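You operate a simulated robot arm through the tools that you are given. There is no shell and no other tool. Be economical: measure what you need, move in short steps, check, and stop when the job is done.

You are at the controls of a simulated robot arm. One attempt, no reset.

Task
Crank the mushroom clean, then wipe out the dust drawer and shut it.
Fine: gap dial to WIDE, cloth back in its place; the mushroom stays in the box, lid shut.

Only the result counts: the job must be done as asked and must still hold three seconds after the hand-in. Knocking over, shifting, dropping, spilling or breaking anything else fails it. A push-on lid holds only when it is set on centred and level and pressed home; a screw cap is set on level and turned clockwise until tight. Flat cloth is picked up by pressing the open fingertips on it (5 to 10 N) and closing them slowly along it; thin cloth reads only 2 to 8 mm in the jaws.

Robot
A 6-joint arm with a two-finger parallel gripper, fixed in place. Base frame: the origin is at the foot of the arm, x ahead of it, y to its left, z up; the work surface is at about z = 0.78. Units: m, rad, N and s.
With the tool pointing down near the work surface it reaches from about 0.24 to 0.64 m from the base axis. Its first joint turns from -1.152 to 1.152 rad. Payload 2.7 kg.
The TCP is the grasp point between the finger pads, 0.023 m short of the fingertips. In the tool frame z runs along the fingers and y along their closing line. The gripper opens to 0.094 m. The fingers are 0.038 m wide and 0.01 m thick; the gripper's body (0.054 by 0.096 m) begins 0.039 m behind the TCP.
Orientation is told as [roll, pitch, yaw] about the base's x, y, z axes, in that order, counted from this pose: with the fingers straight down and closing along the base's y, the tool's x points along the base's -x, its y along +y and its z along -z.

Tools
- The arm moves only by the tool play_rows. Its argument "targets" is a list of rows, each a list of 2 entries, a list of its own where there are three numbers: the shift along the tool's x, y, z in units of 40 mm (1.0 is 40 mm), then the turn, a rotation vector about the tool's x, y, z in units of 8 degrees (1.0 is 8 degrees). In form: [[[x, y, z], [wx, wy, wz]], ...]. A call has 1 to 20 rows; each row shifts and turns the commanded pose from where the row before left it, along the tool's axes as they then stand. "jaw" is the gripper command, from -1 (shut) to 1 (fully open), values between in proportion, set as the call begins (left out, the last holds). A call with a number of a shift or a turn outside -1 to 1 is refused whole. Rows are played at 5 a second. More than 0.05 m and 0.15 rad between two rows, or a gripper value outside its range, and nothing of the call is played. Where a pose cannot be reached the arm comes as near as it can. A force on the tool above 90 N (or 10 N above the force at the start of the call, whichever is more), or a blocked arm, ends the call early, and 0.2 s more pass. The fingers move at their own pace (about 0.045 m/s each) and stop on an object; they squeeze with about 44 N. The grip force told is the motor's: it shows also when the fingers shut on nothing. Time passes only in rows, and 0.2 s behind the last, so rows that do not move let the fingers close. The reply holds the time, the measured pose of the TCP, the force on the tool along the base axes, the opening and the grip force, in the units named above and with some noise.
- Cameras (640 x 400 px; columns grow to the right, rows downward): "scene" is fixed at [0.0665, -0.4261, 1.4027]; the picture's right is [0.84, -0.54, 0.00], its down [-0.31, -0.49, -0.81] and it looks along [0.44, 0.68, -0.59] (base axes); focal length 343 px, centre (320, 200). "wrist" rides on the gripper at [0.086, 0.016, -0.075] in the tool frame; the picture's right is [-0.18, 0.98, 0.00], its down [-0.58, -0.11, -0.81] and it looks along [-0.79, -0.15, 0.59] (tool axes); focal length 243 px, centre (320, 200). There is no depth. A picture from a camera that has moved, and an enlarged one, comes with that camera's place and axes in the base frame and with its lens.
- snapshot(camera): a new picture of that camera. The clock stands still meanwhile.
- close_up(camera, box): a new picture of the part [left, top, right, bottom] of that camera's present view, enlarged. The clock stands still meanwhile.
- job_done(): hands the job in; it is judged then, once.

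Work in short steps. Places have to be worked out from the pictures, the camera data and where the tool is seen: move nearer, look again, correct. Check each grasp and each placing, and mend what went wrong. You have 120 turns and 84 pictures in all, those below and enlarged ones among them. Open the gripper and draw the arm clear of the work before you hand the job in, unless the task says otherwise; then end with one line.

The tools are called after ">>>" as name(argument=value, ...) on one line, values as JSON. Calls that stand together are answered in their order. play_rows: Moves the arm, as the interface text tells. Its arguments: {"type":"object","properties":{"targets":{"type":"array","items":{"type":"array"}},"jaw":{"type":"number"}},"required":["targets"]} The other tools are called the same way: snapshot (camera) takes a picture; close_up (camera, box) takes an enlarged picture of a part of a camera's view; job_done () hands the job in.

At the start:

```text
time_s: 0.0
eef_pos: [0.3114, 0.251, 1.059]
tool_rot: [-0.001, 0.002, -0.001]
ft_force: [-0.1, -0.2, 0.0]
gripper_width: 0.0939
grip_force: 0.1
```

scene: 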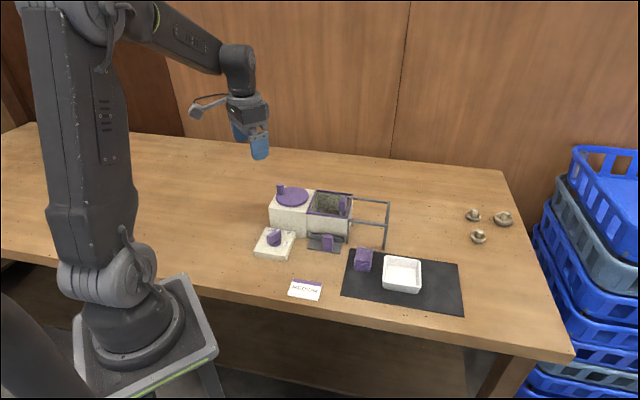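
wrist: 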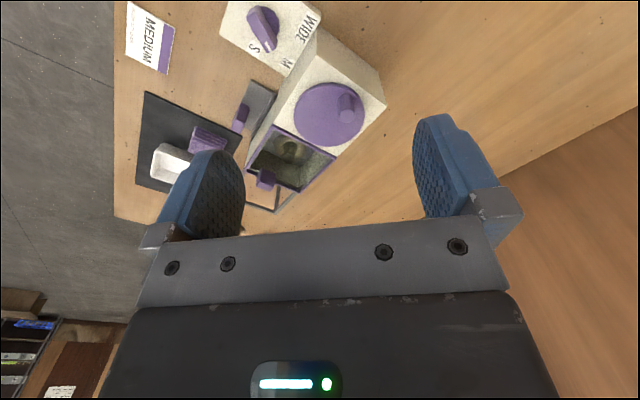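

I start by enlarging the machine in both views to understand the parts.

>>> close_up(camera="scene", box=[240, 170, 400, 270])

>>> close_up(camera="scene", box=[280, 220, 480, 345])

>>> close_up(camera="wrist", box=[110, 0, 400, 220])

```text
4.00 times, centred on (320, 220) of scene
camera zoom: at [0.0665, -0.4261, 1.4027], right [0.84, -0.54, 0.0], down [-0.31, -0.49, -0.81], along [0.44, 0.68, -0.59], focal length 1373 px, centre (320, 120)
```

zoom: 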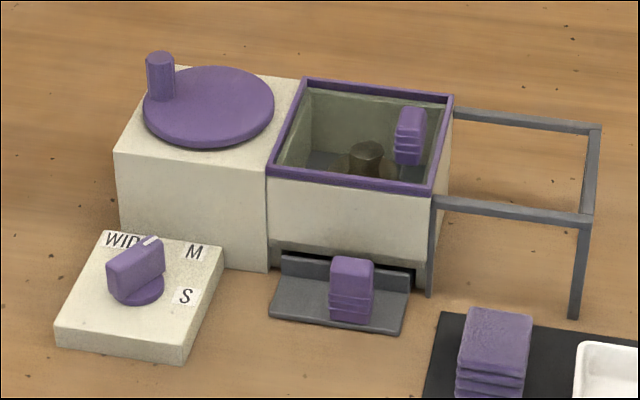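

```text
3.20 times, centred on (380, 282) of scene
camera zoom: at [0.0665, -0.4261, 1.4027], right [0.84, -0.54, 0.0], down [-0.31, -0.49, -0.81], along [0.44, 0.68, -0.59], focal length 1098 px, centre (128, -64)
```

zoom: 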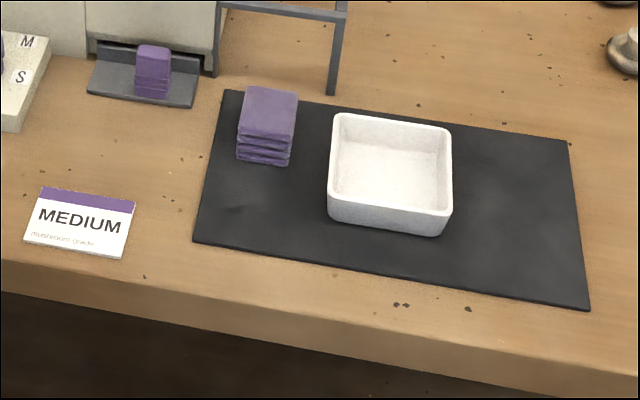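

```text
1.82 times, centred on (255, 110) of wrist
camera zoom: at [0.224, 0.2666, 1.1338], right [0.18, 0.98, 0.0], down [0.58, -0.11, 0.81], along [0.79, -0.15, -0.59], focal length 441 px, centre (438, 364)
```

zoom: 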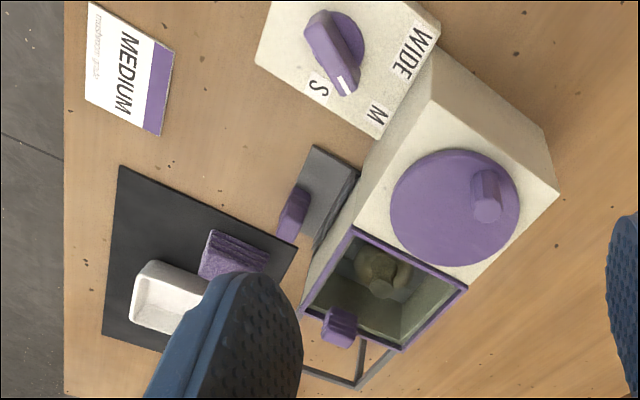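

The dial seems to point at M, and the lid looks like a clear sliding panel. I move over the machine and tilt the camera down for a plan view.

>>> play_rows(targets=[[[-0.3, -1, 0], [0, 0, 0]], [[-0.3, -1, 0], [0, 0, 0]], [[0, -0.7, 0], [0, 0.95, 0]], [[0, 0, 0], [0, 0.95, 0]], [[0, 0, 0], [0, 0.95, 0]], [[0, 0, 0], [0, 0.9, 0]]], jaw=1)

>>> snapshot(camera="wrist")

```text
time_s: 1.4
eef_pos: [0.3336, 0.142, 1.0603]
tool_rot: [0.0, 0.526, -0.002]
ft_force: [-0.2, 0.0, -0.8]
gripper_width: 0.0938
grip_force: 0.1
```

```text
78 pictures are left
camera wrist: at [0.2962, 0.1591, 1.1672], right [0.16, 0.98, -0.09], down [0.91, -0.11, 0.41], along [0.39, -0.15, -0.91], focal length 243 px, centre (320, 200)
```

wrist: 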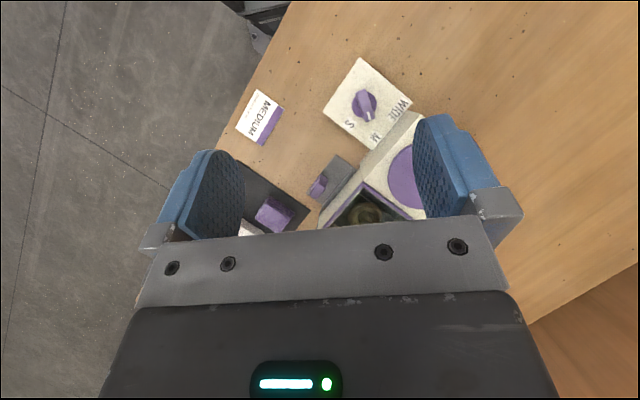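

The plan view is useful; I enlarge the dial and drawer regions.

>>> close_up(camera="wrist", box=[310, 45, 430, 145])

>>> close_up(camera="wrist", box=[230, 130, 430, 235])

```text
4.00 times, centred on (370, 95) of wrist
camera zoom: at [0.2962, 0.1591, 1.1672], right [0.16, 0.98, -0.09], down [0.91, -0.11, 0.41], along [0.39, -0.15, -0.91], focal length 970 px, centre (120, 620)
```

zoom: 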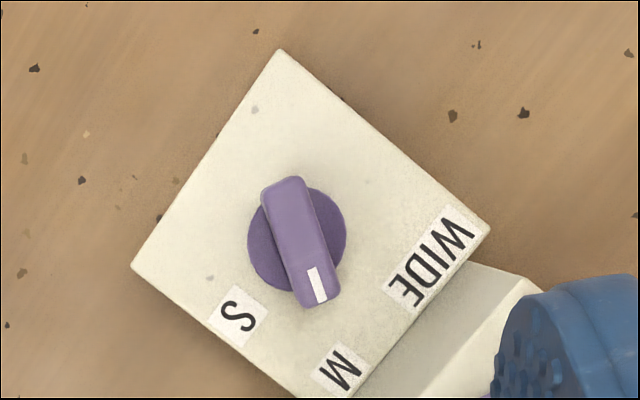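

```text
3.20 times, centred on (330, 182) of wrist
camera zoom: at [0.2962, 0.1591, 1.1672], right [0.16, 0.98, -0.09], down [0.91, -0.11, 0.41], along [0.39, -0.15, -0.91], focal length 776 px, centre (288, 256)
```

zoom: 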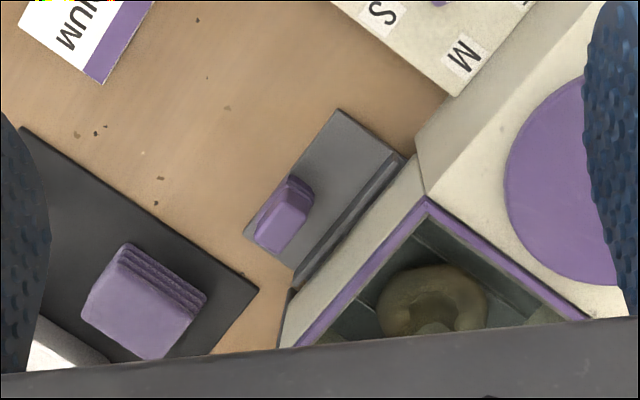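

Pointer is at M (matches the MEDIUM card), box closed with dirty mushroom under a clear lid. Next a view over the crank disc.

>>> play_rows(targets=[[[0.65, 1, 0.375], [0, 0, 0]], [[0, 1, 0], [0, 0, 0]], [[0, 0.4, 0], [0, 0, 0]]])

>>> snapshot(camera="wrist")

>>> close_up(camera="wrist", box=[220, 80, 420, 230])

```text
time_s: 2.2
eef_pos: [0.3058, 0.2401, 1.0606]
tool_rot: [-0.001, 0.523, 0.0]
ft_force: [0.0, 0.0, -1.0]
gripper_width: 0.0939
grip_force: 0.1
```

```text
75 pictures are left
camera wrist: at [0.2667, 0.2561, 1.1675], right [0.16, 0.98, -0.09], down [0.91, -0.11, 0.41], along [0.39, -0.15, -0.91], focal length 243 px, centre (320, 200)
```

wrist: 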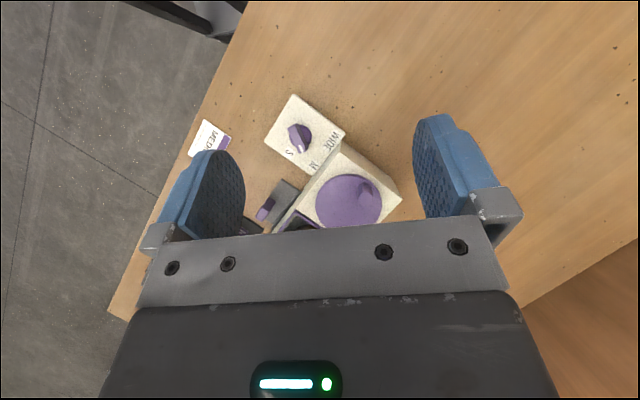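

```text
2.67 times, centred on (320, 155) of wrist
camera zoom: at [0.2667, 0.2561, 1.1675], right [0.16, 0.98, -0.09], down [0.91, -0.11, 0.41], along [0.39, -0.15, -0.91], focal length 647 px, centre (320, 320)
```

zoom: 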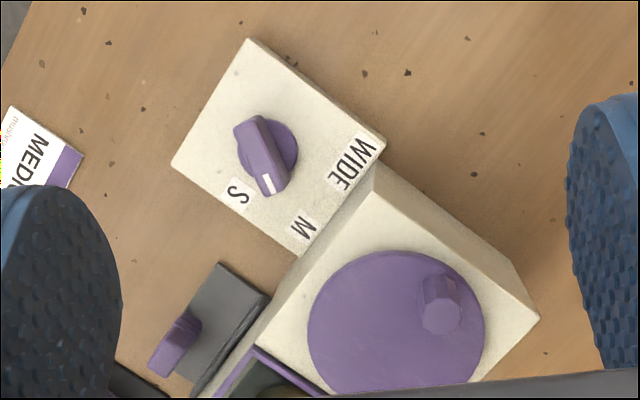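

Disc centre estimated at about (0.405, 0.243, 0.87), crank post about (0.385, 0.266). I bring the tool upright and move above the post.

>>> play_rows(targets=[[[0, 0, 0], [0, -1, 0]], [[0, 0, 0], [0, -1, 0]], [[0, 0, 0], [0, -1, 0]], [[0, 0, 0], [0, -0.75, 0]], [[-1, 0.3, 0.5], [0, 0, 0]], [[-1, 0.35, 0.5], [0, 0, 0]], [[0, 0, 1], [0, 0, 0]], [[0, 0, 0.5], [0, 0, 0]]], jaw=0)

>>> snapshot(camera="wrist")

>>> snapshot(camera="scene")

```text
time_s: 4.0
eef_pos: [0.3848, 0.2624, 0.9593]
tool_rot: [0.001, 0.0, 0.001]
ft_force: [-0.4, -0.3, 0.1]
gripper_width: 0.0472
grip_force: 0.0
```

```text
73 pictures are left
camera wrist: at [0.2979, 0.2791, 1.0336], right [0.18, 0.98, 0.0], down [0.58, -0.11, 0.81], along [0.79, -0.15, -0.59], focal length 243 px, centre (320, 200)
```

wrist: 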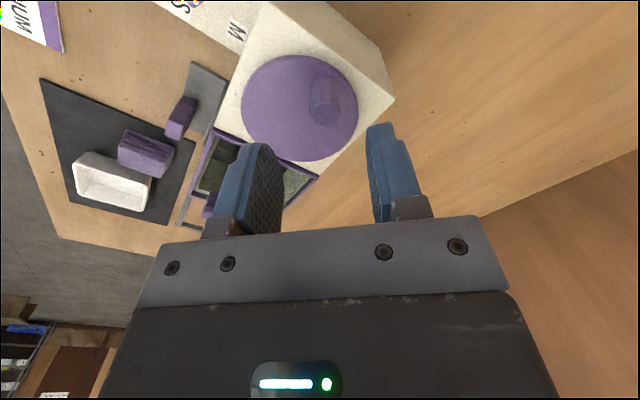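

```text
72 pictures are left
```

scene: 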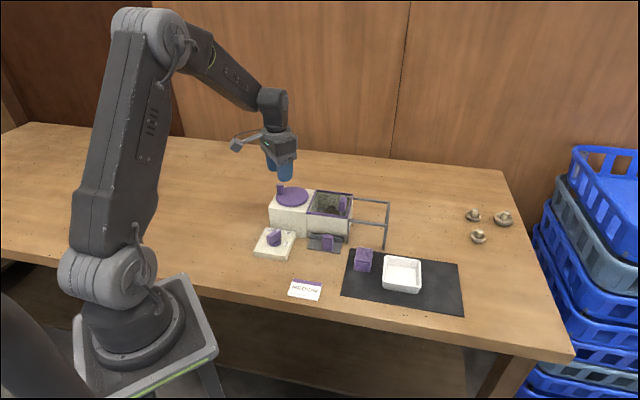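

Post sits about at (0.387, 0.264). I descend over it, watching the force.

>>> play_rows(targets=[[[-0.05, 0.05, 0.5], [0, 0, 0]], [[0, 0, 0.5], [0, 0, 0]], [[0, 0, 0.25], [0, 0, 0]], [[0, 0, 0.15], [0, 0, 0]], [[0, 0, 0], [0, 0, 0]]])

>>> close_up(camera="wrist", box=[180, 0, 460, 220])

>>> close_up(camera="scene", box=[240, 140, 360, 250])

```text
time_s: 5.2
eef_pos: [0.3881, 0.2672, 0.9039]
tool_rot: [0.001, -0.002, -0.001]
ft_force: [-0.5, 1.1, 0.4]
gripper_width: 0.047
grip_force: 0.0
```

```text
1.82 times, centred on (320, 110) of wrist
camera zoom: at [0.3001, 0.2824, 0.9778], right [0.18, 0.98, 0.0], down [0.58, -0.11, 0.81], along [0.79, -0.15, -0.59], focal length 441 px, centre (320, 364)
```

zoom: 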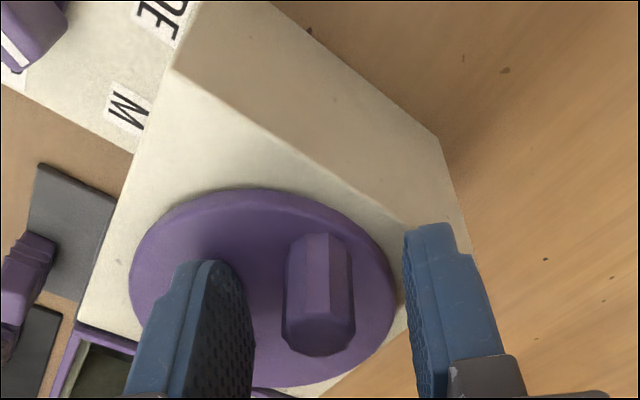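

```text
3.64 times, centred on (300, 195) of scene
camera zoom: at [0.0665, -0.4261, 1.4027], right [0.84, -0.54, 0.0], down [-0.31, -0.49, -0.81], along [0.44, 0.68, -0.59], focal length 1248 px, centre (393, 218)
```

zoom: 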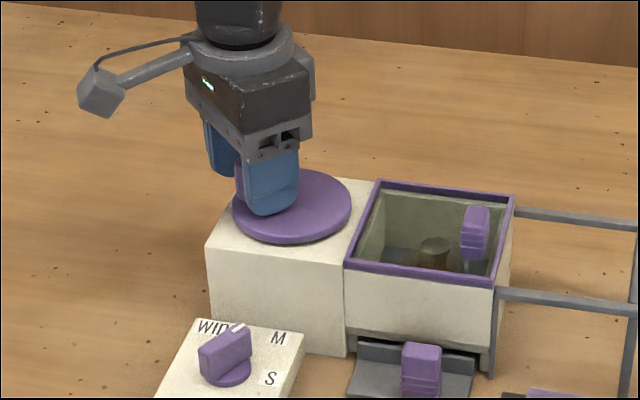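

The post is between the fingers. I lower 4 mm more and close on it.

>>> play_rows(targets=[[[0, 0, 0.1], [0, 0, 0]], [[0, 0, 0], [0, 0, 0]], [[0, 0, 0], [0, 0, 0]], [[0, 0, 0], [0, 0, 0]], [[0, 0, 0], [0, 0, 0]]], jaw=-1)

>>> close_up(camera="wrist", box=[180, 0, 460, 220])

```text
time_s: 6.4
eef_pos: [0.386, 0.2682, 0.9017]
tool_rot: [0.004, -0.005, 0.001]
ft_force: [-9.3, 14.8, 27.1]
gripper_width: 0.0173
grip_force: 45.2
```

```text
1.82 times, centred on (320, 110) of wrist
camera zoom: at [0.2997, 0.2838, 0.9753], right [0.18, 0.98, 0.0], down [0.58, -0.11, 0.81], along [0.79, -0.15, -0.59], focal length 441 px, centre (320, 364)
```

zoom: 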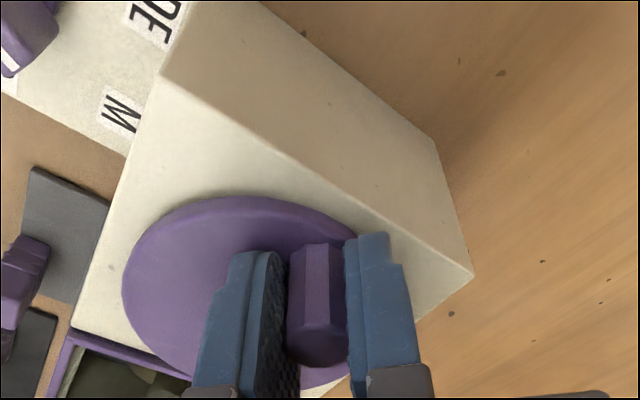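

Tips press lightly on the disc (27 N), so I lift 4 mm and try a small clockwise arc of 20° with fixed yaw, watching forces.

>>> play_rows(targets=[[[0, 0, -0.1], [0, 0, 0]], [[-0.09, 0.06, 0], [0, 0, 0]], [[-0.1, 0.04, 0], [0, 0, 0]], [[0, 0, 0], [0, 0, 0]]])

```text
time_s: 7.4
eef_pos: [0.3939, 0.2716, 0.9004]
tool_rot: [-0.001, 0.004, -0.001]
ft_force: [-11.1, 22.0, -12.6]
gripper_width: 0.0169
grip_force: 44.9
```

The disc turns. Fit so far: centre ≈(0.402, 0.2425), radius 0.030. I continue clockwise in small steps.

>>> play_rows(targets=[[[-0.168, 0.038, 0], [0, 0, 0]], [[-0.195, -0.028, 0], [0, 0, 0]], [[-0.18, -0.075, 0], [0, 0, 0]], [[0, 0, 0], [0, 0, 0]]])

>>> close_up(camera="wrist", box=[180, 0, 460, 220])

```text
time_s: 8.4
eef_pos: [0.4178, 0.2735, 0.9031]
tool_rot: [0.009, -0.009, 0.006]
ft_force: [17.6, 54.7, -33.6]
gripper_width: 0.0175
grip_force: 44.4
```

```text
1.82 times, centred on (320, 110) of wrist
camera zoom: at [0.3303, 0.2892, 0.9764], right [0.18, 0.98, 0.01], down [0.57, -0.11, 0.81], along [0.8, -0.14, -0.58], focal length 441 px, centre (320, 364)
```

zoom: 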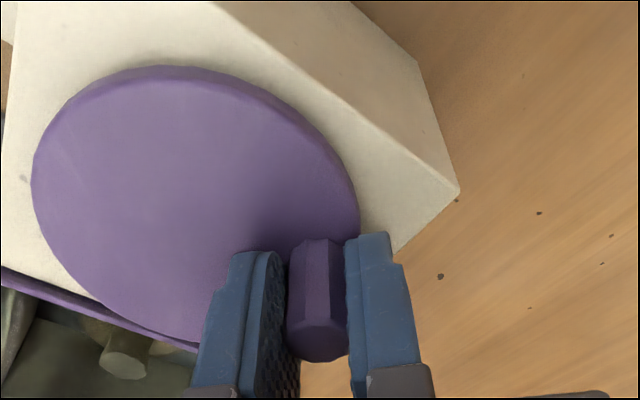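

Outward force means the radius is larger: refit centre (0.4065, 0.2415), R 0.034. I correct and go on.

>>> play_rows(targets=[[[0, 0.1, 0.05], [0, 0, 0]], [[-0.17, -0.043, 0], [0, 0, 0]], [[-0.175, -0.135, 0], [0, 0, 0]], [[-0.135, -0.175, 0], [0, 0, 0]], [[0, 0, 0], [0, 0, 0]]])

```text
time_s: 9.6
eef_pos: [0.4369, 0.2584, 0.9023]
tool_rot: [0.001, -0.005, -0.001]
ft_force: [9.2, 4.5, 10.3]
gripper_width: 0.0174
grip_force: 45.2
```

Forces small now; the fit is good. I continue through 90°.

>>> play_rows(targets=[[[-0.0975, -0.2025, 0], [0, 0, 0]], [[-0.03, -0.2225, 0], [0, 0, 0]], [[0.03, -0.2225, 0], [0, 0, 0]], [[0.085, -0.205, 0], [0, 0, 0]], [[0.135, -0.1775, 0], [0, 0, 0]], [[0.1775, -0.135, 0], [0, 0, 0]], [[0, 0, 0], [0, 0, 0]]])

>>> snapshot(camera="wrist")

```text
time_s: 11.2
eef_pos: [0.4218, 0.2149, 0.9033]
tool_rot: [0.004, 0.0, 0.005]
ft_force: [-15.3, 33.0, 24.0]
gripper_width: 0.0173
grip_force: 44.7
```

```text
67 pictures are left
camera wrist: at [0.3349, 0.2306, 0.9769], right [0.18, 0.98, 0.0], down [0.58, -0.11, 0.81], along [0.79, -0.14, -0.59], focal length 243 px, centre (320, 200)
```

wrist: 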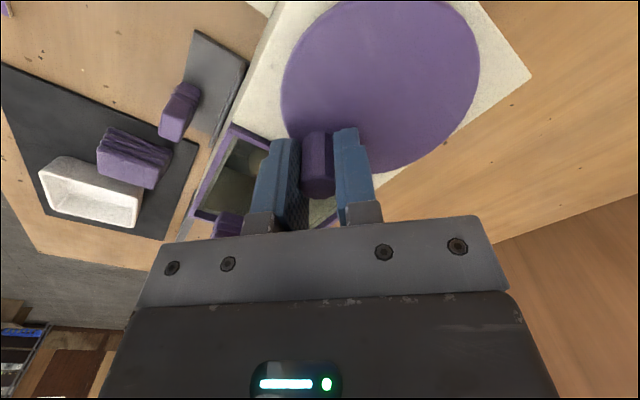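

Refit: centre (0.407, 0.2437), R 0.0322. Continue to 180°.

>>> play_rows(targets=[[[0.215, 0.0175, -0.03], [0, 0, 0]], [[0.2075, -0.0275, 0], [0, 0, 0]], [[0.2075, 0.0275, 0], [0, 0, 0]], [[0.195, 0.08, 0], [0, 0, 0]], [[0.1675, 0.1275, 0], [0, 0, 0]], [[0.1275, 0.1675, 0], [0, 0, 0]], [[0.08, 0.195, 0], [0, 0, 0]], [[0.0275, 0.2075, 0], [0, 0, 0]], [[0, 0, 0], [0, 0, 0]]])

```text
time_s: 13.2
eef_pos: [0.3771, 0.243, 0.9029]
tool_rot: [0.002, -0.005, 0.0]
ft_force: [27.7, 0.8, -6.7]
gripper_width: 0.0168
grip_force: 44.6
```

Fit now centre (0.408, 0.2435), R 0.0318. One full clockwise turn in 20° steps.

>>> play_rows(targets=[[[-0.0825, 0.2675, 0], [0, 0, 0]], [[-0.1375, 0.2375, 0], [0, 0, 0]], [[-0.2125, 0.1775, 0], [0, 0, 0]], [[-0.26, 0.095, 0], [0, 0, 0]], [[-0.275, 0, 0], [0, 0, 0]], [[-0.26, -0.095, 0], [0, 0, 0]], [[-0.2125, -0.1775, 0], [0, 0, 0]], [[-0.1375, -0.2375, 0], [0, 0, 0]], [[-0.0475, -0.2725, 0], [0, 0, 0]], [[0.0475, -0.2725, 0], [0, 0, 0]], [[0.1375, -0.2375, 0], [0, 0, 0]], [[0.2125, -0.1775, 0], [0, 0, 0]], [[0.26, -0.095, 0], [0, 0, 0]], [[0.275, 0, 0], [0, 0, 0]], [[0.26, 0.095, 0], [0, 0, 0]], [[0.2125, 0.1775, 0], [0, 0, 0]], [[0.1375, 0.2375, 0], [0, 0, 0]], [[0.0475, 0.2725, 0], [0, 0, 0]], [[0, 0, 0], [0, 0, 0]]])

>>> close_up(camera="scene", box=[240, 150, 400, 270])

```text
time_s: 17.2
eef_pos: [0.3764, 0.2419, 0.9034]
tool_rot: [0.0, 0.003, -0.001]
ft_force: [5.0, 0.0, -9.5]
gripper_width: 0.0171
grip_force: 45.3
```

```text
3.33 times, centred on (320, 210) of scene
camera zoom: at [0.0667, -0.4261, 1.4027], right [0.84, -0.54, 0.0], down [-0.32, -0.49, -0.81], along [0.44, 0.68, -0.59], focal length 1144 px, centre (320, 167)
```

zoom: 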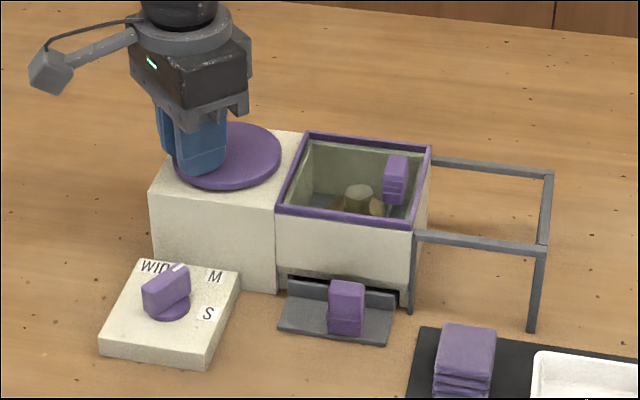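

The mushroom has become lighter. Another full turn, then a look.

>>> play_rows(targets=[[[-0.0475, 0.2725, 0], [0, 0, 0]], [[-0.1375, 0.2375, 0], [0, 0, 0]], [[-0.2125, 0.1775, 0], [0, 0, 0]], [[-0.26, 0.095, 0], [0, 0, 0]], [[-0.275, 0, 0], [0, 0, 0]], [[-0.26, -0.095, 0], [0, 0, 0]], [[-0.2125, -0.1775, 0], [0, 0, 0]], [[-0.1375, -0.2375, 0], [0, 0, 0]], [[-0.0475, -0.2725, 0], [0, 0, 0]], [[0.0475, -0.2725, 0], [0, 0, 0]], [[0.1375, -0.2375, 0], [0, 0, 0]], [[0.2125, -0.1775, 0], [0, 0, 0]], [[0.26, -0.095, 0], [0, 0, 0]], [[0.275, 0, 0], [0, 0, 0]], [[0.26, 0.095, 0], [0, 0, 0]], [[0.2125, 0.1775, 0], [0, 0, 0]], [[0.1375, 0.2375, 0], [0, 0, 0]], [[0.0475, 0.2725, 0], [0, 0, 0]], [[0, 0, 0], [0, 0, 0]]])

>>> close_up(camera="scene", box=[300, 180, 360, 220])

```text
time_s: 21.2
eef_pos: [0.3765, 0.2424, 0.9036]
tool_rot: [-0.001, 0.0, -0.002]
ft_force: [11.3, 0.3, -8.2]
gripper_width: 0.0172
grip_force: 45.1
```

```text
10.00 times, centred on (330, 200) of scene
camera zoom: at [0.0669, -0.4261, 1.4027], right [0.84, -0.54, 0.0], down [-0.32, -0.49, -0.81], along [0.44, 0.68, -0.59], focal length 3432 px, centre (220, 200)
```

zoom: 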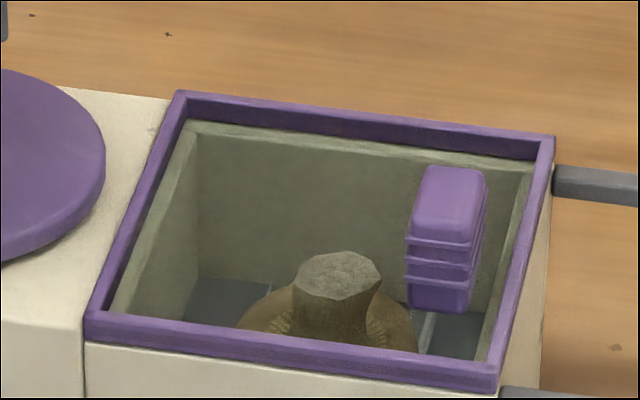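

It changes colour gradually; two more turns, then compare.

>>> play_rows(targets=[[[-0.0475, 0.2725, 0], [0, 0, 0]], [[-0.1375, 0.2375, 0], [0, 0, 0]], [[-0.2125, 0.1775, 0], [0, 0, 0]], [[-0.26, 0.095, 0], [0, 0, 0]], [[-0.275, 0, 0], [0, 0, 0]], [[-0.26, -0.095, 0], [0, 0, 0]], [[-0.2125, -0.1775, 0], [0, 0, 0]], [[-0.1375, -0.2375, 0], [0, 0, 0]], [[-0.0475, -0.2725, 0], [0, 0, 0]], [[0.0475, -0.2725, 0], [0, 0, 0]], [[0.1375, -0.2375, 0], [0, 0, 0]], [[0.2125, -0.1775, 0], [0, 0, 0]], [[0.26, -0.095, 0], [0, 0, 0]], [[0.275, 0, 0], [0, 0, 0]], [[0.26, 0.095, 0], [0, 0, 0]], [[0.2125, 0.1775, 0], [0, 0, 0]], [[0.1375, 0.2375, 0], [0, 0, 0]], [[0.0475, 0.2725, 0], [0, 0, 0]], [[0, 0, 0], [0, 0, 0]]])

>>> close_up(camera="scene", box=[300, 180, 360, 220])

>>> play_rows(targets=[[[-0.0475, 0.2725, 0], [0, 0, 0]], [[-0.1375, 0.2375, 0], [0, 0, 0]], [[-0.2125, 0.1775, 0], [0, 0, 0]], [[-0.26, 0.095, 0], [0, 0, 0]], [[-0.275, 0, 0], [0, 0, 0]], [[-0.26, -0.095, 0], [0, 0, 0]], [[-0.2125, -0.1775, 0], [0, 0, 0]], [[-0.1375, -0.2375, 0], [0, 0, 0]], [[-0.0475, -0.2725, 0], [0, 0, 0]], [[0.0475, -0.2725, 0], [0, 0, 0]], [[0.1375, -0.2375, 0], [0, 0, 0]], [[0.2125, -0.1775, 0], [0, 0, 0]], [[0.26, -0.095, 0], [0, 0, 0]], [[0.275, 0, 0], [0, 0, 0]], [[0.26, 0.095, 0], [0, 0, 0]], [[0.2125, 0.1775, 0], [0, 0, 0]], [[0.1375, 0.2375, 0], [0, 0, 0]], [[0.0475, 0.2725, 0], [0, 0, 0]], [[0, 0, 0], [0, 0, 0]]])

>>> close_up(camera="scene", box=[300, 180, 360, 220])

```text
time_s: 25.2
eef_pos: [0.3754, 0.2435, 0.9039]
tool_rot: [-0.001, 0.002, -0.001]
ft_force: [4.3, 0.1, -2.1]
gripper_width: 0.0173
grip_force: 45.1
```

```text
10.00 times, centred on (330, 200) of scene
camera zoom: at [0.0666, -0.4261, 1.4027], right [0.84, -0.54, 0.0], down [-0.32, -0.49, -0.81], along [0.44, 0.68, -0.59], focal length 3432 px, centre (220, 200)
```

zoom: 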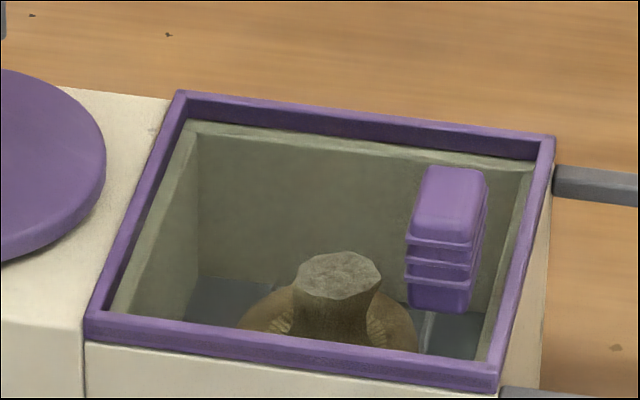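

```text
time_s: 29.2
eef_pos: [0.3751, 0.2448, 0.9028]
tool_rot: [0.0, -0.001, 0.0]
ft_force: [9.7, 0.1, -7.0]
gripper_width: 0.0171
grip_force: 45.2
```

```text
10.00 times, centred on (330, 200) of scene
camera zoom: at [0.0668, -0.4261, 1.4027], right [0.84, -0.54, 0.0], down [-0.32, -0.49, -0.81], along [0.44, 0.68, -0.59], focal length 3432 px, centre (220, 200)
```

zoom: 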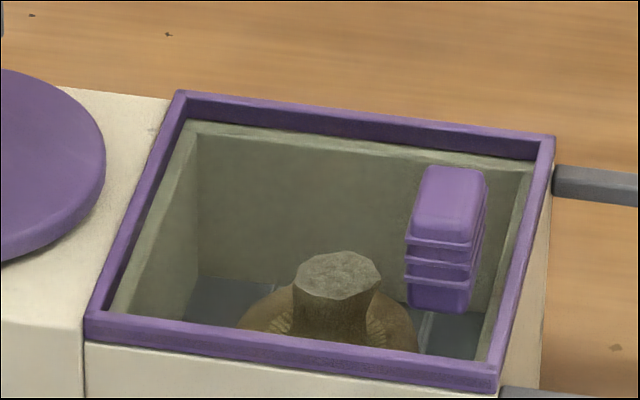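

No visible change between the last turns. I compare against the reference mushrooms on the table, and view the box more widely.

>>> close_up(camera="scene", box=[455, 195, 525, 250])

>>> close_up(camera="scene", box=[240, 170, 400, 270])

```text
7.27 times, centred on (490, 222) of scene
camera zoom: at [0.0668, -0.4261, 1.4027], right [0.84, -0.54, 0.0], down [-0.32, -0.49, -0.81], along [0.44, 0.68, -0.59], focal length 2496 px, centre (-916, 36)
```

zoom: 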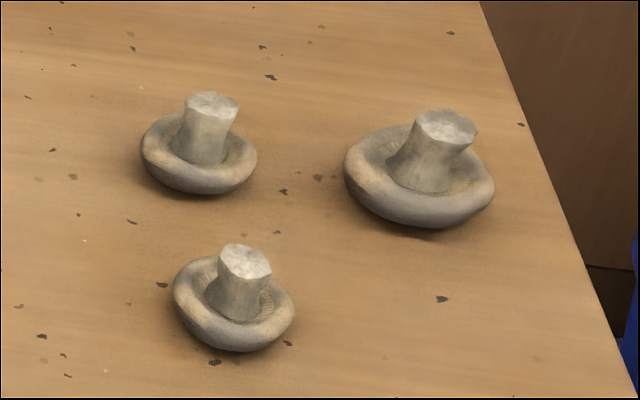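

```text
4.00 times, centred on (320, 220) of scene
camera zoom: at [0.0668, -0.4261, 1.4027], right [0.84, -0.54, 0.0], down [-0.32, -0.49, -0.81], along [0.44, 0.68, -0.59], focal length 1373 px, centre (320, 120)
```

zoom: 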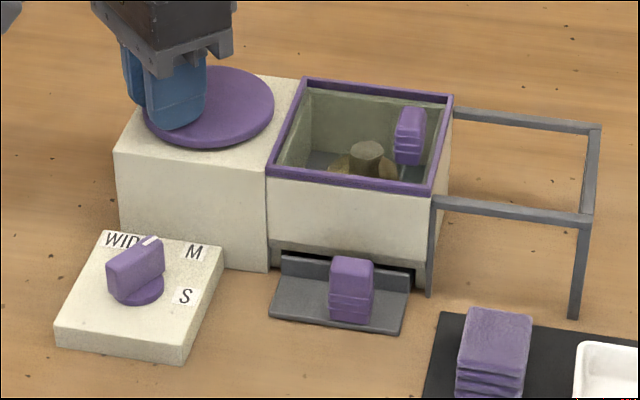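

I release the post, rise and look into the box with the wrist camera.

>>> play_rows(targets=[[[0, 0, 0], [0, 0, 0]], [[0, 0, 0], [0, 0, 0]], [[0, 0, 0], [0, 0, 0]], [[0, 0, -0.5], [0, 0, 0]], [[0, 0, -1], [0, 0, 0]], [[0, 0, -1], [0, 0, 0]], [[-0.3, -0.8, 0], [0, 0, 0]], [[-0.3, -0.6, 0], [0, 0, 0]]], jaw=0.3)

>>> snapshot(camera="wrist")

>>> close_up(camera="wrist", box=[220, 60, 400, 200])

```text
time_s: 31.0
eef_pos: [0.399, 0.1876, 1.0033]
tool_rot: [0.0, 0.001, 0.0]
ft_force: [0.3, -0.3, 0.0]
gripper_width: 0.0611
grip_force: 0.1
```

```text
60 pictures are left
camera wrist: at [0.3112, 0.2033, 1.0775], right [0.18, 0.98, 0.0], down [0.58, -0.11, 0.81], along [0.79, -0.15, -0.59], focal length 243 px, centre (320, 200)
```

wrist: 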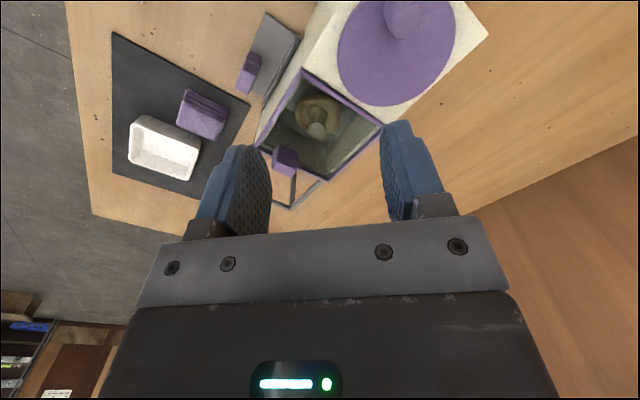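

```text
2.86 times, centred on (310, 130) of wrist
camera zoom: at [0.3112, 0.2033, 1.0775], right [0.18, 0.98, 0.0], down [0.58, -0.11, 0.81], along [0.79, -0.15, -0.59], focal length 693 px, centre (349, 400)
```

zoom: 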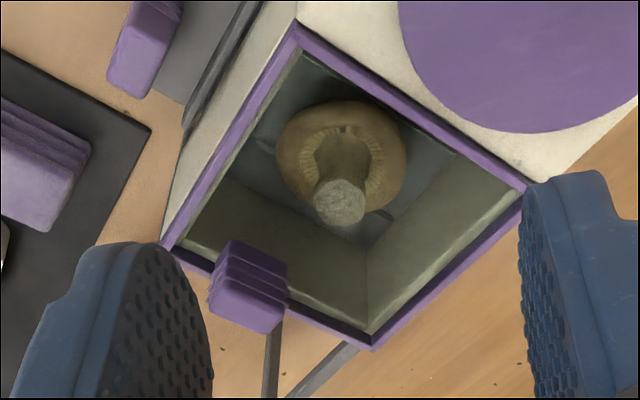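

The mushroom now looks clean tan and no longer changes. Box axis is at −45° yaw with front facing (−,−). I yaw −45° over the drawer handle (≈(0.43,0.105)) and look.

>>> play_rows(targets=[[[-0.4, -1, 0], [0, 0, -0.8]], [[-0.4, -1, 0], [0, 0, -0.8]], [[0, 0, 0], [0, 0, -1]], [[0, 0, 0], [0, 0, -1]], [[0, 0, 0], [0, 0, -1]], [[0, 0, 0], [0, 0, -1]]])

>>> snapshot(camera="wrist")

```text
time_s: 32.4
eef_pos: [0.437, 0.1102, 1.0022]
tool_rot: [-0.001, 0.0, 0.784]
ft_force: [-0.2, -0.1, 0.5]
gripper_width: 0.0611
grip_force: 0.1
```

```text
58 pictures are left
camera wrist: at [0.3628, 0.0599, 1.0771], right [-0.56, 0.83, 0.0], down [0.49, 0.33, 0.81], along [0.67, 0.46, -0.59], focal length 243 px, centre (320, 200)
```

wrist: 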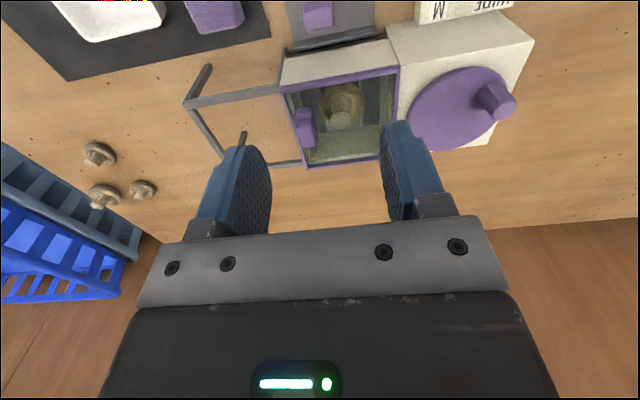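

Mushroom looks pale and clean in this view. I back off toward the front by 5 cm to bring the drawer into view.

>>> play_rows(targets=[[[1, 0, 0], [0, 0, 0]], [[0.5, 0, 0], [0, 0, 0]]])

>>> close_up(camera="wrist", box=[180, 0, 440, 180])

```text
time_s: 33.0
eef_pos: [0.3928, 0.0653, 1.0039]
tool_rot: [0.0, 0.001, 0.781]
ft_force: [-0.5, 0.4, 0.3]
gripper_width: 0.0612
grip_force: 0.0
```

```text
2.22 times, centred on (310, 90) of wrist
camera zoom: at [0.3203, 0.0161, 1.0772], right [-0.56, 0.83, 0.0], down [0.49, 0.33, 0.81], along [0.67, 0.45, -0.59], focal length 539 px, centre (342, 444)
```

zoom: 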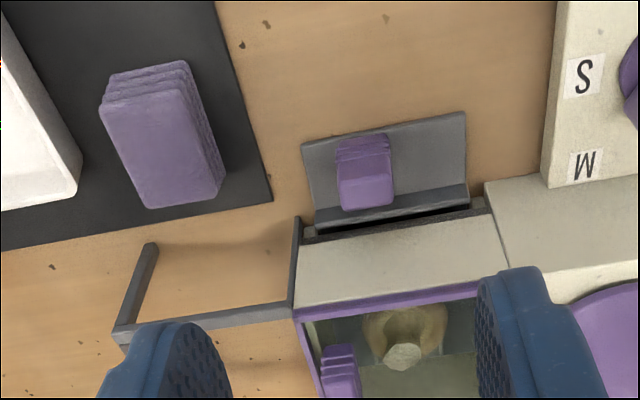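

Drawer: upright grey front strip, foot plate with purple handle at ≈(0.428, 0.101), top ≈0.825. I move above it and descend partway.

>>> play_rows(targets=[[[-0.6, 0, 0.5], [0, 0, 0]], [[-0.5, 0, 0.8], [0, 0, 0]], [[0, 0, 1], [0, 0, 0]], [[0, 0, 1], [0, 0, 0]]], jaw=0.1)

>>> snapshot(camera="wrist")

>>> close_up(camera="scene", box=[250, 170, 410, 280])

```text
time_s: 34.0
eef_pos: [0.4262, 0.0984, 0.8715]
tool_rot: [0.001, 0.001, 0.782]
ft_force: [-0.7, 0.2, 0.1]
gripper_width: 0.0519
grip_force: 0.0
```

```text
56 pictures are left
camera wrist: at [0.3529, 0.0485, 0.9457], right [-0.56, 0.83, 0.0], down [0.49, 0.33, 0.81], along [0.67, 0.45, -0.59], focal length 243 px, centre (320, 200)
```

wrist: 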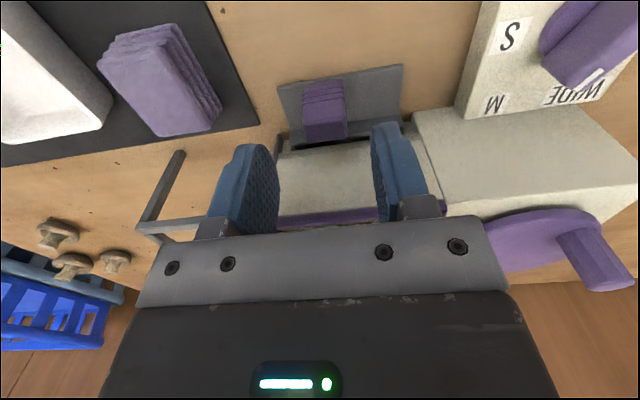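

```text
3.64 times, centred on (330, 225) of scene
camera zoom: at [0.0665, -0.4261, 1.4027], right [0.84, -0.54, 0.0], down [-0.31, -0.49, -0.81], along [0.44, 0.68, -0.59], focal length 1248 px, centre (284, 109)
```

zoom: 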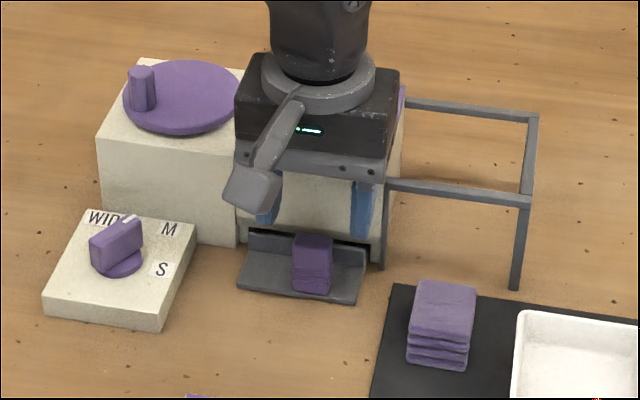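

Aligned with the handle. I shift 5 mm to the front and descend to z≈0.818.

>>> play_rows(targets=[[[0.13, 0, 0.3], [0, 0, 0]], [[0, 0, 0.5], [0, 0, 0]], [[0, 0, 0.4], [0, 0, 0]], [[0, 0, 0.14], [0, 0, 0]], [[0, 0, 0], [0, 0, 0]]])

>>> snapshot(camera="wrist")

```text
time_s: 35.2
eef_pos: [0.4243, 0.0939, 0.8235]
tool_rot: [-0.008, -0.015, 0.782]
ft_force: [-18.6, -20.8, 70.2]
gripper_width: 0.0518
grip_force: 0.0
```

```text
54 pictures are left
camera wrist: at [0.35, 0.0444, 0.8963], right [-0.56, 0.83, 0.0], down [0.48, 0.33, 0.81], along [0.68, 0.46, -0.58], focal length 243 px, centre (320, 200)
```

wrist: 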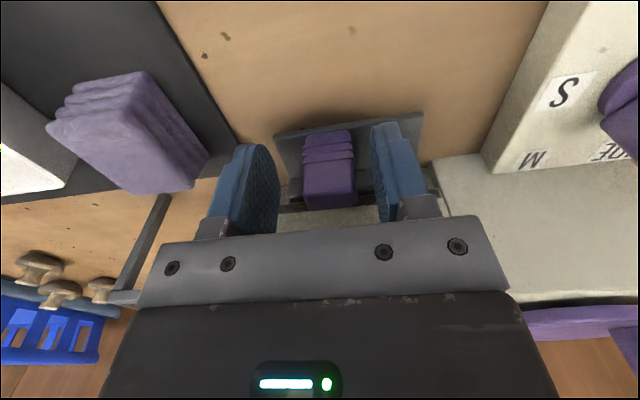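

70 N contact: tips hit the upright strip. Raise 6 mm and shift forward a bit before closing.

>>> play_rows(targets=[[[0, 0, -0.2], [0, 0, 0]], [[0.1, 0, 0], [0, 0, 0]], [[0, 0, 0], [0, 0, 0]]])

>>> close_up(camera="scene", box=[270, 190, 390, 270])

```text
time_s: 36.0
eef_pos: [0.4187, 0.0906, 0.8248]
tool_rot: [-0.001, 0.0, 0.785]
ft_force: [4.3, 5.1, 12.5]
gripper_width: 0.0519
grip_force: 0.1
```

```text
5.00 times, centred on (330, 230) of scene
camera zoom: at [0.0664, -0.426, 1.4027], right [0.84, -0.54, 0.0], down [-0.31, -0.49, -0.81], along [0.44, 0.68, -0.59], focal length 1716 px, centre (270, 50)
```

zoom: 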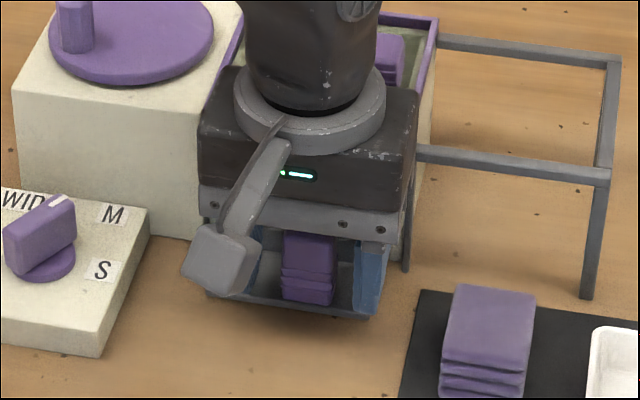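

Still 12 N; raise 3 mm more and close on the handle.

>>> play_rows(targets=[[[0, 0, -0.08], [0, 0, 0]], [[0, 0, 0], [0, 0, 0]], [[0, 0, 0], [0, 0, 0]], [[0, 0, 0], [0, 0, 0]]], jaw=-1)

>>> close_up(camera="wrist", box=[200, 60, 460, 240])

```text
time_s: 37.0
eef_pos: [0.4171, 0.0912, 0.8266]
tool_rot: [0.005, 0.01, 0.781]
ft_force: [-14.7, 5.1, -22.2]
gripper_width: 0.0259
grip_force: 45.0
```

```text
2.22 times, centred on (330, 150) of wrist
camera zoom: at [0.3429, 0.0413, 0.9005], right [-0.56, 0.83, 0.0], down [0.5, 0.33, 0.8], along [0.66, 0.45, -0.6], focal length 539 px, centre (298, 311)
```

zoom: 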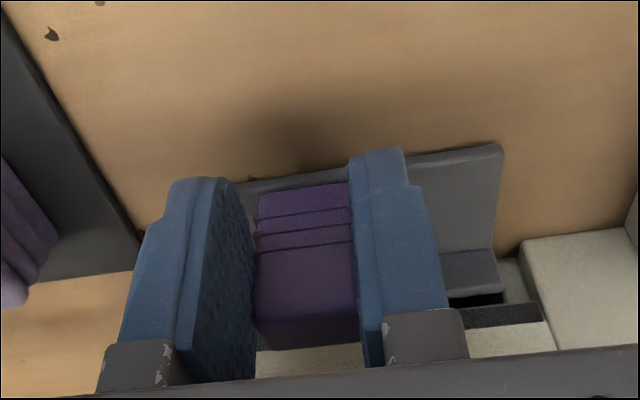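

Handle gripped (26 mm). I pull the drawer out along the front direction in small steps.

>>> play_rows(targets=[[[0.2, 0, 0.05], [0, 0, 0]], [[0.3, 0, 0], [0, 0, 0]], [[0.3, 0, 0], [0, 0, 0]], [[0, 0, 0], [0, 0, 0]]])

>>> snapshot(camera="wrist")

>>> close_up(camera="scene", box=[250, 180, 410, 300])

```text
time_s: 38.0
eef_pos: [0.3926, 0.0699, 0.8262]
tool_rot: [0.002, 0.004, 0.783]
ft_force: [-23.0, 23.3, -13.4]
gripper_width: 0.0255
grip_force: 45.1
```

```text
51 pictures are left
camera wrist: at [0.3207, 0.0193, 0.9001], right [-0.56, 0.83, 0.0], down [0.49, 0.33, 0.8], along [0.66, 0.45, -0.59], focal length 243 px, centre (320, 200)
```

wrist: 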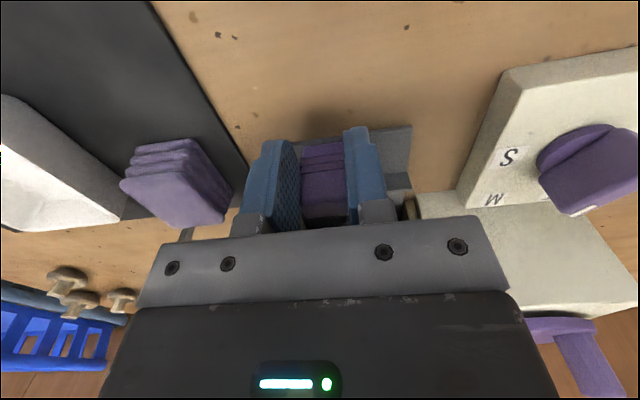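

```text
3.33 times, centred on (330, 240) of scene
camera zoom: at [0.0661, -0.4256, 1.4029], right [0.84, -0.54, 0.0], down [-0.31, -0.49, -0.81], along [0.44, 0.68, -0.59], focal length 1144 px, centre (287, 67)
```

zoom: 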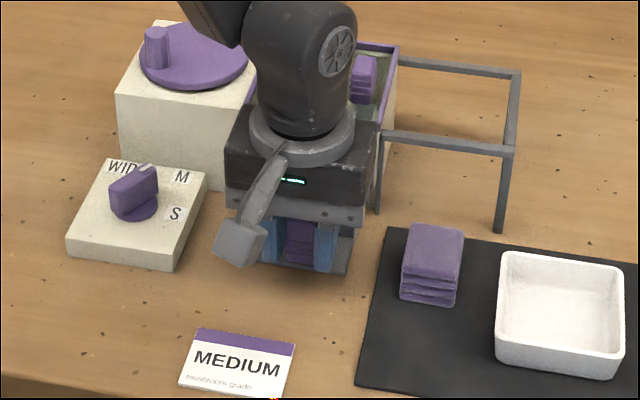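

Drawer slides; a lateral bind of ~33 N suggests the axis is a bit off 45°. I correct sideways and pull further.

>>> play_rows(targets=[[[0, 0.06, 0.03], [0, 0, 0]], [[0.3, 0.01, 0], [0, 0, 0]], [[0.3, 0.01, 0], [0, 0, 0]], [[0.3, 0.01, 0], [0, 0, 0]], [[0, 0, 0], [0, 0, 0]]])

>>> close_up(camera="scene", box=[250, 180, 410, 300])

```text
time_s: 39.2
eef_pos: [0.3703, 0.045, 0.8248]
tool_rot: [0.0, -0.003, 0.782]
ft_force: [-1.2, 0.8, -13.1]
gripper_width: 0.0257
grip_force: 44.3
```

```text
3.33 times, centred on (330, 240) of scene
camera zoom: at [0.0666, -0.4261, 1.4027], right [0.84, -0.54, 0.0], down [-0.32, -0.49, -0.81], along [0.44, 0.68, -0.59], focal length 1144 px, centre (287, 67)
```

zoom: 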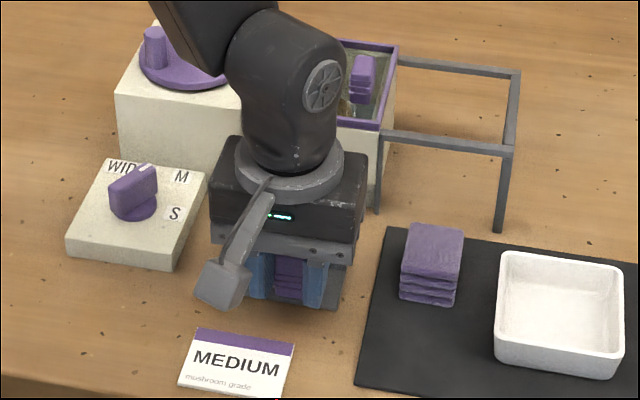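

Pull is now force-free; about 6.5 cm out. I release, rise, and look at the drawer.

>>> play_rows(targets=[[[0, 0, 0], [0, 0, 0]], [[0, 0, 0], [0, 0, 0]], [[0, 0, -0.5], [0, 0, 0]], [[0, 0, -1], [0, 0, 0]], [[0, 0, -1], [0, 0, 0]], [[0, 0, -1], [0, 0, 0]], [[0, 0, -0.5], [0, 0, 0]]], jaw=0.1)

>>> snapshot(camera="wrist")

>>> close_up(camera="wrist", box=[200, 0, 440, 160])

```text
time_s: 40.8
eef_pos: [0.3674, 0.046, 0.9883]
tool_rot: [-0.001, 0.0, 0.782]
ft_force: [-0.8, -1.2, -1.1]
gripper_width: 0.0518
grip_force: 0.1
```

```text
48 pictures are left
camera wrist: at [0.293, -0.0035, 1.0612], right [-0.56, 0.83, 0.0], down [0.49, 0.33, 0.81], along [0.67, 0.45, -0.59], focal length 243 px, centre (320, 200)
```

wrist: 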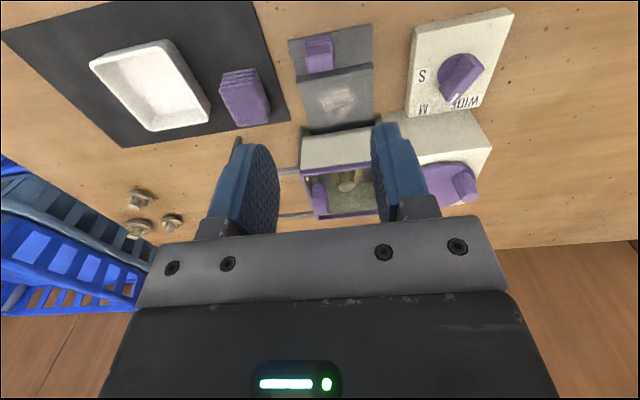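

```text
2.50 times, centred on (320, 80) of wrist
camera zoom: at [0.293, -0.0035, 1.0612], right [-0.56, 0.83, 0.0], down [0.49, 0.33, 0.81], along [0.67, 0.45, -0.59], focal length 606 px, centre (320, 500)
```

zoom: 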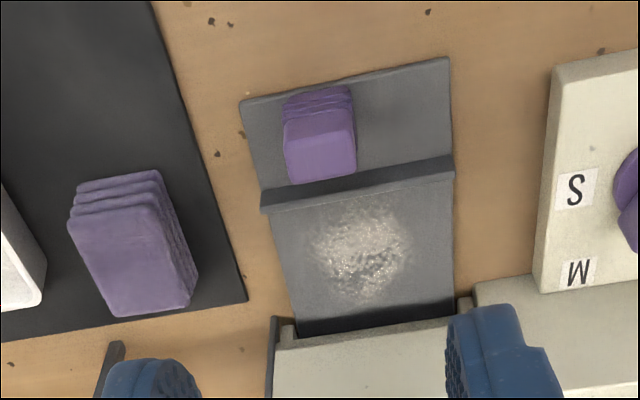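

Dust is visible on the drawer floor close to the box wall. For gripper clearance I'll pull the drawer ~1.5 cm more (card is ~4.5 cm away). First re-grasp the handle.

>>> play_rows(targets=[[[0, 0, 1], [0, 0, 0]], [[0, 0, 1], [0, 0, 0]], [[0, 0, 1], [0, 0, 0]], [[0, 0, 0.7], [0, 0, 0]], [[0, 0, 0.35], [0, 0, 0]], [[0, 0, 0], [0, 0, 0]]])

>>> play_rows(targets=[[[0, 0, 0], [0, 0, 0]], [[0, 0, 0], [0, 0, 0]], [[0, 0, 0], [0, 0, 0]], [[0.15, 0, 0], [0, 0, 0]], [[0.15, 0, 0], [0, 0, 0]], [[0.1, 0, 0], [0, 0, 0]], [[0, 0, 0], [0, 0, 0]]], jaw=-1)

```text
time_s: 42.2
eef_pos: [0.37, 0.0466, 0.8229]
tool_rot: [0.0, -0.001, 0.783]
ft_force: [0.7, 0.1, -0.5]
gripper_width: 0.0516
grip_force: 0.0
```

```text
time_s: 43.8
eef_pos: [0.3623, 0.0362, 0.8264]
tool_rot: [-0.007, -0.014, 0.783]
ft_force: [34.7, 12.0, -23.9]
gripper_width: 0.026
grip_force: 45.2
```

Resistance of ~33 N after 1.3 cm: end stop. I release, rise and look.

>>> play_rows(targets=[[[-0.05, 0, 0.05], [0, 0, 0]], [[0, 0, 0], [0, 0, 0]]])

>>> play_rows(targets=[[[0, 0, 0], [0, 0, 0]], [[0, 0, 0], [0, 0, 0]], [[0, 0, -0.5], [0, 0, 0]], [[0, 0, -1], [0, 0, 0]], [[0, 0, -1], [0, 0, 0]], [[0, 0, -1], [0, 0, 0]], [[0, 0, -0.5], [0, 0, 0]]], jaw=0.1)

>>> close_up(camera="wrist", box=[200, 0, 440, 160])

>>> close_up(camera="scene", box=[250, 180, 410, 300])

```text
time_s: 44.4
eef_pos: [0.3627, 0.0374, 0.824]
tool_rot: [-0.006, -0.01, 0.782]
ft_force: [12.5, 8.2, 38.0]
gripper_width: 0.0259
grip_force: 44.9
```

```text
time_s: 46.0
eef_pos: [0.359, 0.0357, 0.984]
tool_rot: [-0.002, -0.002, 0.782]
ft_force: [0.1, -0.4, -0.4]
gripper_width: 0.0516
grip_force: 0.1
```

```text
2.50 times, centred on (320, 80) of wrist
camera zoom: at [0.2843, -0.0146, 1.0575], right [-0.56, 0.83, 0.0], down [0.49, 0.33, 0.81], along [0.67, 0.45, -0.59], focal length 606 px, centre (320, 500)
```

zoom: 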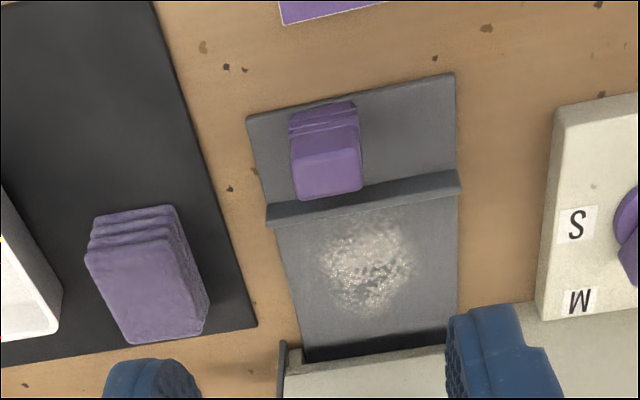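

```text
3.33 times, centred on (330, 240) of scene
camera zoom: at [0.0665, -0.4261, 1.4027], right [0.84, -0.54, 0.0], down [-0.31, -0.49, -0.81], along [0.44, 0.68, -0.59], focal length 1144 px, centre (287, 67)
```

zoom: 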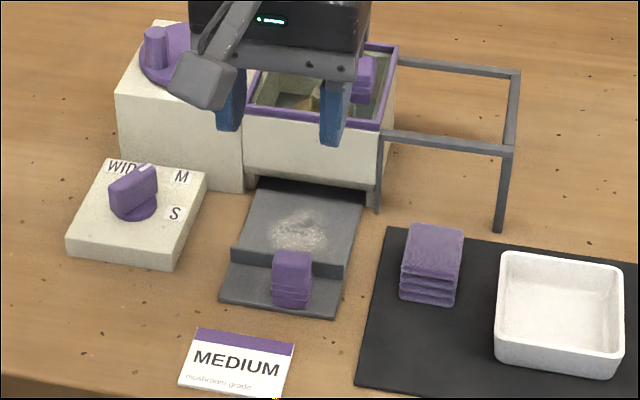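

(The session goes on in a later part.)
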